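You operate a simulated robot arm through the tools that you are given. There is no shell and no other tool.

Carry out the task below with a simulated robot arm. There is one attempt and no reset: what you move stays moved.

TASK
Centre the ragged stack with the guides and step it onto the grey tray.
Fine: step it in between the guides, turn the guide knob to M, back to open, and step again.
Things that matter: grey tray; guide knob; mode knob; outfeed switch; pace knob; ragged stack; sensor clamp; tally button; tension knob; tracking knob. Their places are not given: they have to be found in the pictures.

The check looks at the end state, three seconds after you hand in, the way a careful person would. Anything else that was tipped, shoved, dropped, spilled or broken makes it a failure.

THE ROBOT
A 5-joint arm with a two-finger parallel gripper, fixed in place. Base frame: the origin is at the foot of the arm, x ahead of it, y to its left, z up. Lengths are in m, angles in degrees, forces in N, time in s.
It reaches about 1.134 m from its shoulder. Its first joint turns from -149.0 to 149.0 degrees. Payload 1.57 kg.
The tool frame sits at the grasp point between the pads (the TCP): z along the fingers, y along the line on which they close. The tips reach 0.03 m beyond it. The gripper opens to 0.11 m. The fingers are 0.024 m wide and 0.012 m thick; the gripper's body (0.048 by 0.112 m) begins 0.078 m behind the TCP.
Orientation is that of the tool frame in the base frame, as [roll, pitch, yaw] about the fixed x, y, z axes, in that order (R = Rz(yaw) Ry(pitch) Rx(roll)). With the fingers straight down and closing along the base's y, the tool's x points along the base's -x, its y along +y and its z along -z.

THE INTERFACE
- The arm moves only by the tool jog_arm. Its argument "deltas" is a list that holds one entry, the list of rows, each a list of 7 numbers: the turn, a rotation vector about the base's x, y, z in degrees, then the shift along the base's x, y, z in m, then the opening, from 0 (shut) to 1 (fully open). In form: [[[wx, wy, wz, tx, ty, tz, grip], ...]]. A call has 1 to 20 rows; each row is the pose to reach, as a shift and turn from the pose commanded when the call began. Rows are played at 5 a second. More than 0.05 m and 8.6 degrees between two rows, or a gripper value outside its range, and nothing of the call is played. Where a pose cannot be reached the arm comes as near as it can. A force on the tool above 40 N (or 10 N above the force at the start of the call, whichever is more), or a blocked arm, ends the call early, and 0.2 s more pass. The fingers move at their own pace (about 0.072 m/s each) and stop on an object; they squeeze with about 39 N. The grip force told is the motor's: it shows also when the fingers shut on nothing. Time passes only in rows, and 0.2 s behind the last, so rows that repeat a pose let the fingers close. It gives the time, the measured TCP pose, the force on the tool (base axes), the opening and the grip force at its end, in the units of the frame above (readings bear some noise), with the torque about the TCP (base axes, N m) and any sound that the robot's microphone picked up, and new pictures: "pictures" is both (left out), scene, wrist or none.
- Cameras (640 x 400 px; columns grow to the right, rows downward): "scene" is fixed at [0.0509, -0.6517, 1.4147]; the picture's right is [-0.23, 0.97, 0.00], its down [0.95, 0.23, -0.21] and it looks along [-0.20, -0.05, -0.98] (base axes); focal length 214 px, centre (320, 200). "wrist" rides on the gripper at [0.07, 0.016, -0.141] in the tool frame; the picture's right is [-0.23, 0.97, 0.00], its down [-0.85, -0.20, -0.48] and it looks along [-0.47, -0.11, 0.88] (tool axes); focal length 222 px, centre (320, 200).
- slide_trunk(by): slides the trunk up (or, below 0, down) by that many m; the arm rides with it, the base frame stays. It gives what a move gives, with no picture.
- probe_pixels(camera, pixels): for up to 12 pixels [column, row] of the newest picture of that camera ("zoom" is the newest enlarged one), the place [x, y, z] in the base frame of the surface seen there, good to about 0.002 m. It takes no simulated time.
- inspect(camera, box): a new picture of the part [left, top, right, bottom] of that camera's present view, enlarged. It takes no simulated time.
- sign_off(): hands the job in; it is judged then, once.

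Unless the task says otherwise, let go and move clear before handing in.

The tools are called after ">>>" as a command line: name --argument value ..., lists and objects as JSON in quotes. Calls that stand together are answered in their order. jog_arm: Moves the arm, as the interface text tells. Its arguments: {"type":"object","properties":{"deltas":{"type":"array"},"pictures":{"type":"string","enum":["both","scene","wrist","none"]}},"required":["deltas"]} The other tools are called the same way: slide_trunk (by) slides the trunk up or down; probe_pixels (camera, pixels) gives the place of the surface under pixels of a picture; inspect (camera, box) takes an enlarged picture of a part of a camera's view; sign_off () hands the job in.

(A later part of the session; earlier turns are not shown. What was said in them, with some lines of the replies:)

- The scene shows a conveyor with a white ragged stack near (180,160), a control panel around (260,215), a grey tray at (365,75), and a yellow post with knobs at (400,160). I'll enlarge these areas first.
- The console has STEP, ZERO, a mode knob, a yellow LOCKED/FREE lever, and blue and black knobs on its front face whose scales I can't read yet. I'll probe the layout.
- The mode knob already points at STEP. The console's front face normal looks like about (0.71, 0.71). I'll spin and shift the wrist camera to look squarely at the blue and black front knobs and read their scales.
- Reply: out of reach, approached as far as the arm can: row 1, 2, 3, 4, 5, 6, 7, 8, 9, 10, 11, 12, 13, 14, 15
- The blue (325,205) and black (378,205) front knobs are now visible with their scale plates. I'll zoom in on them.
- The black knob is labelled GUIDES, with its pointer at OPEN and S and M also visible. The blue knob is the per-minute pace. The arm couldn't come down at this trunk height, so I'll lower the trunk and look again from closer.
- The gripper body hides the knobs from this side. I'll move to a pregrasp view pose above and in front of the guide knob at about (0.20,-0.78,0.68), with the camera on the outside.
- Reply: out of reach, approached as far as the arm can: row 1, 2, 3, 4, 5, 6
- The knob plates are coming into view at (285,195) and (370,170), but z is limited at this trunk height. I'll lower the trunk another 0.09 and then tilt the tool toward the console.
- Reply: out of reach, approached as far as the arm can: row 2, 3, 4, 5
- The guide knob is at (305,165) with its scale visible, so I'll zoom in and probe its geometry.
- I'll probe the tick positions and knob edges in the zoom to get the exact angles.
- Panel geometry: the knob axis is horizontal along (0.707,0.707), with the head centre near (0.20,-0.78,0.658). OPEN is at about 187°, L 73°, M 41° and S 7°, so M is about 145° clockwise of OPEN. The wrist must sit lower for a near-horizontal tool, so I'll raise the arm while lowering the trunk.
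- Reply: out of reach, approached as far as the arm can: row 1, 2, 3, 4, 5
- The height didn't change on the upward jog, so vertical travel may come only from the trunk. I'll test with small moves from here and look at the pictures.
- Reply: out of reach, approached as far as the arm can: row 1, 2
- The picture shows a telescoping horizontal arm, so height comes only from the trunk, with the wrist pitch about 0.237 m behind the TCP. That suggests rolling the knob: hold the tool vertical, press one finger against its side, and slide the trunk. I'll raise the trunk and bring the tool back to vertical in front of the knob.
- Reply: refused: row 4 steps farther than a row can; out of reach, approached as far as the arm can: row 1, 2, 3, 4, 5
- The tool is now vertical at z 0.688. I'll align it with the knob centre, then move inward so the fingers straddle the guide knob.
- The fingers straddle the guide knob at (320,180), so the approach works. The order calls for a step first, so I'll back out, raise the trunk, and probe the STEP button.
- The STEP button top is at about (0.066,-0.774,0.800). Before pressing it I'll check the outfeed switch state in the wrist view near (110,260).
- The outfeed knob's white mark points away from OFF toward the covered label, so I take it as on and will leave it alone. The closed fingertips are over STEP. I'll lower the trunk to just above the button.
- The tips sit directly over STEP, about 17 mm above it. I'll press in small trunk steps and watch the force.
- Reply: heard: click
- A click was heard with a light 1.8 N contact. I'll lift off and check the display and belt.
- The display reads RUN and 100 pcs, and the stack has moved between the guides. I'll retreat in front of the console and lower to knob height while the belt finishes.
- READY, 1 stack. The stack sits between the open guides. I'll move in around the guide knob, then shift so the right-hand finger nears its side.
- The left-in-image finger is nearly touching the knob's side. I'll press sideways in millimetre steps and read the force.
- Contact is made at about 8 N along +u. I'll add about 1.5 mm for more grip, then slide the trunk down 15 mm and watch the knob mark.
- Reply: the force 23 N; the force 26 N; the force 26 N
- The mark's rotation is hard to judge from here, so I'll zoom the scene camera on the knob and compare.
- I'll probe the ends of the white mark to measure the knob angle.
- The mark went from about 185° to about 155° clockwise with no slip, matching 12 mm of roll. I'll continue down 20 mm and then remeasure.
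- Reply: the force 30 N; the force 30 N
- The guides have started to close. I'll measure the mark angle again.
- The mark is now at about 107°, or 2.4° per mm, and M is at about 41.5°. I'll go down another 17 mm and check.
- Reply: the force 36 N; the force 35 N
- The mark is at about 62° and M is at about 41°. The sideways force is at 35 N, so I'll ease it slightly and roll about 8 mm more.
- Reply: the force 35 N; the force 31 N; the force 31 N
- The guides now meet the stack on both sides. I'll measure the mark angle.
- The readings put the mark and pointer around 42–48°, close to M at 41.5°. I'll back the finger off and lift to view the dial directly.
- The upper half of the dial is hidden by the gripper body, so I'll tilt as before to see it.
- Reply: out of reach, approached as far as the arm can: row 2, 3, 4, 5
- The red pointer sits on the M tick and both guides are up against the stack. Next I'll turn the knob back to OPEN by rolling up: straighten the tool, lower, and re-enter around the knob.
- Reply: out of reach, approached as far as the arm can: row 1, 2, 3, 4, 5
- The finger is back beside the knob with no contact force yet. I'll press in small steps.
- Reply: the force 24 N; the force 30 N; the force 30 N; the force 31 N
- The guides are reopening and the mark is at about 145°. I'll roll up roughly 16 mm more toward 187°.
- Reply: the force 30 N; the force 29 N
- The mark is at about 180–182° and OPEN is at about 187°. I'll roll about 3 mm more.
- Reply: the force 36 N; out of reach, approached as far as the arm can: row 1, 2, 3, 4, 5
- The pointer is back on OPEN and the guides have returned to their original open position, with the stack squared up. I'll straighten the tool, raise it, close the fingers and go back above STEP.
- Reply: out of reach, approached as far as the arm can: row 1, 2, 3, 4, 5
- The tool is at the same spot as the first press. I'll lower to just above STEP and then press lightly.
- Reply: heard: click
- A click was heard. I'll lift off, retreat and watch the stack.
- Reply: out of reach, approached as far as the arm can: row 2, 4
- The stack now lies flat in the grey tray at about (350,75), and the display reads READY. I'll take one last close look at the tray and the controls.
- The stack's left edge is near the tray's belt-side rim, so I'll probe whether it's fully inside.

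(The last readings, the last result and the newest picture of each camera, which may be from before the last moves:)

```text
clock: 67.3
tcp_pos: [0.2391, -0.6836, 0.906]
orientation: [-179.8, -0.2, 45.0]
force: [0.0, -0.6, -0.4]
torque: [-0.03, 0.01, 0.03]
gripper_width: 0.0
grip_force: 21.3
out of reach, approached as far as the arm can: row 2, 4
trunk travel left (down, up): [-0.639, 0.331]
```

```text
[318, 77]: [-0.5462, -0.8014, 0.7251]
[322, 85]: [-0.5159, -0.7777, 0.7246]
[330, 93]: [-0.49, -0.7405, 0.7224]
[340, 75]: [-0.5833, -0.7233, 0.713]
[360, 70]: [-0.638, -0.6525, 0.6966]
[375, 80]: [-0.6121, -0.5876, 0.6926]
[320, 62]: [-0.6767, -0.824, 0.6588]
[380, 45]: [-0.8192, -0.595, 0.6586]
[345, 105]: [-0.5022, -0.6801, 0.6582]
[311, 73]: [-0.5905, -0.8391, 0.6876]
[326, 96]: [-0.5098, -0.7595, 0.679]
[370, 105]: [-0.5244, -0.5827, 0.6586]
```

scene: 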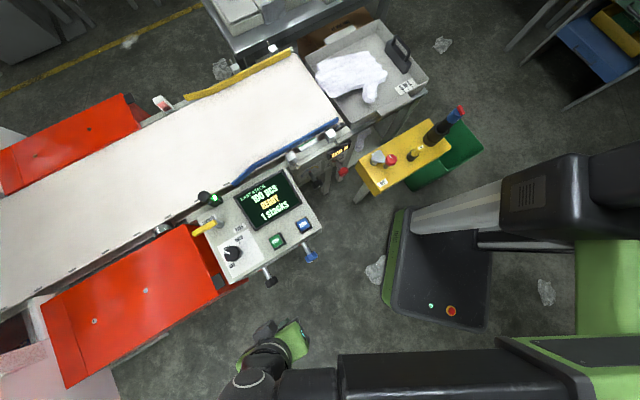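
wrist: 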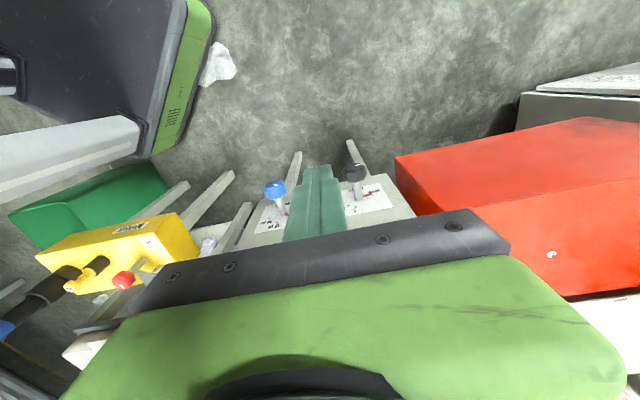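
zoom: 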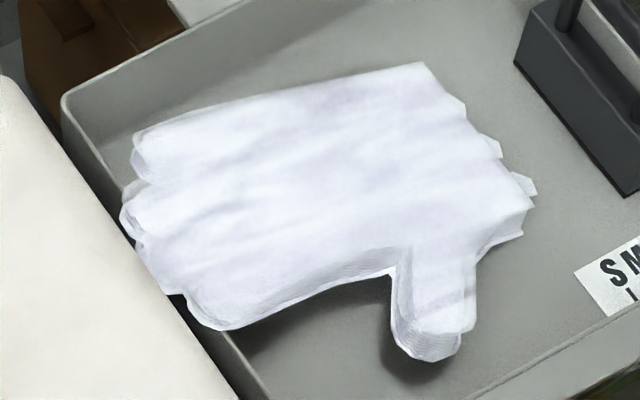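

The stack's tail (z 0.725) sits about 3 cm higher than its front (z 0.693), so it may still be settling on the tray's rim. I'll wait a few seconds and look again.

>>> jog_arm --deltas '[[[0, 0, 0, 0, 0, 0, 0], [0, 0, 0, 0, 0, 0, 0], [0, 0, 0, 0, 0, 0, 0], [0, 0, 0, 0, 0, 0, 0], [0, 0, 0, 0, 0, 0, 0], [0, 0, 0, 0, 0, 0, 0], [0, 0, 0, 0, 0, 0, 0], [0, 0, 0, 0, 0, 0, 0], [0, 0, 0, 0, 0, 0, 0], [0, 0, 0, 0, 0, 0, 0]]]' --pictures "scene"

>>> inspect --camera "scene" --box '[300, 30, 400, 110]'

>>> probe_pixels --camera "scene" --pixels '[[318, 77], [322, 85], [330, 93], [334, 60], [340, 75], [350, 66], [360, 70], [375, 80], [366, 98], [355, 55], [382, 74]]'

```text
clock: 69.5
tcp_pos: [0.2385, -0.6825, 0.906]
orientation: [-179.8, -0.1, 45.0]
force: [0.6, 0.3, 0.2]
torque: [-0.02, 0.01, 0.01]
gripper_width: 0.0
grip_force: 21.8
trunk travel left (down, up): [-0.639, 0.331]
```

scene: 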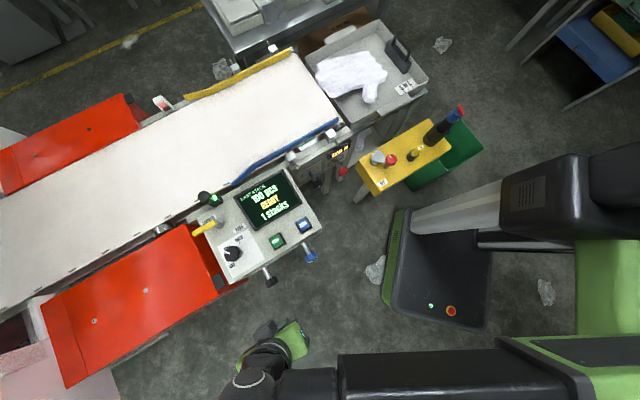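

```text
5.00 times, centred on (350, 70) of scene
```

zoom: 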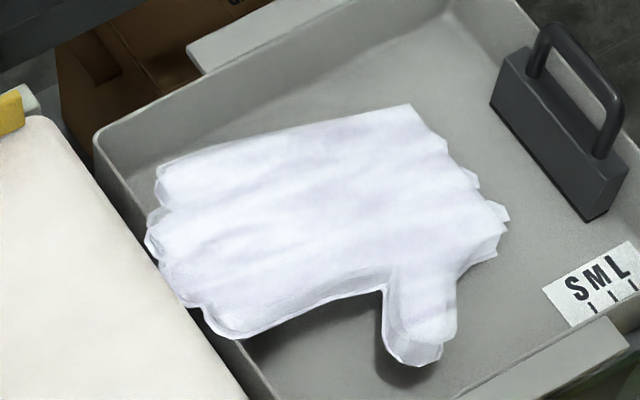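

```text
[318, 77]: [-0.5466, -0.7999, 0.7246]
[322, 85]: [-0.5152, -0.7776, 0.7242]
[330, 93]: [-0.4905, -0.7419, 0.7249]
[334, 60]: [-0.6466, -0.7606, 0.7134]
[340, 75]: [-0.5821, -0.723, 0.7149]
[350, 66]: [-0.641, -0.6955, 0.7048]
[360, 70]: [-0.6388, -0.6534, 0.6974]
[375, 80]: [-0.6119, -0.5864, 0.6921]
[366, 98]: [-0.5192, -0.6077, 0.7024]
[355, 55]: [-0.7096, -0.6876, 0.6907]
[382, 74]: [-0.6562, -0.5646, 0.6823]
```

The stack is at rest on the grey tray and didn't move over two seconds. It lies tidy with its tail on the tray's near lip. The guide knob is at OPEN, the other controls look unchanged, and the arm is clear, so I'm handing in.

>>> sign_off

```text
The job is handed in.
```

The stack is squared up and on the grey tray, and I've handed the job in. The result of the check wasn't shown.

I stepped the stack between the guides, turned the guide knob to M, turned it back to OPEN, and stepped again. The display read READY, 100 pcs and 1 stack at the end.

- **Stack position:** it isn't lying fully flat. Its trailing end rests on the tray's rim on the belt side, about 3 cm higher than the front. It didn't move over two seconds of watching, and I left it alone rather than risk pushing it out of line.
- **Other controls:** I touched only STEP and the guide knob. The final pictures showed no change in the others. The guide knob's pointer is back on OPEN, and the arm is clear of the machine.
- **Outfeed switch:** its other label is covered, so I took it as on because its mark points away from OFF.
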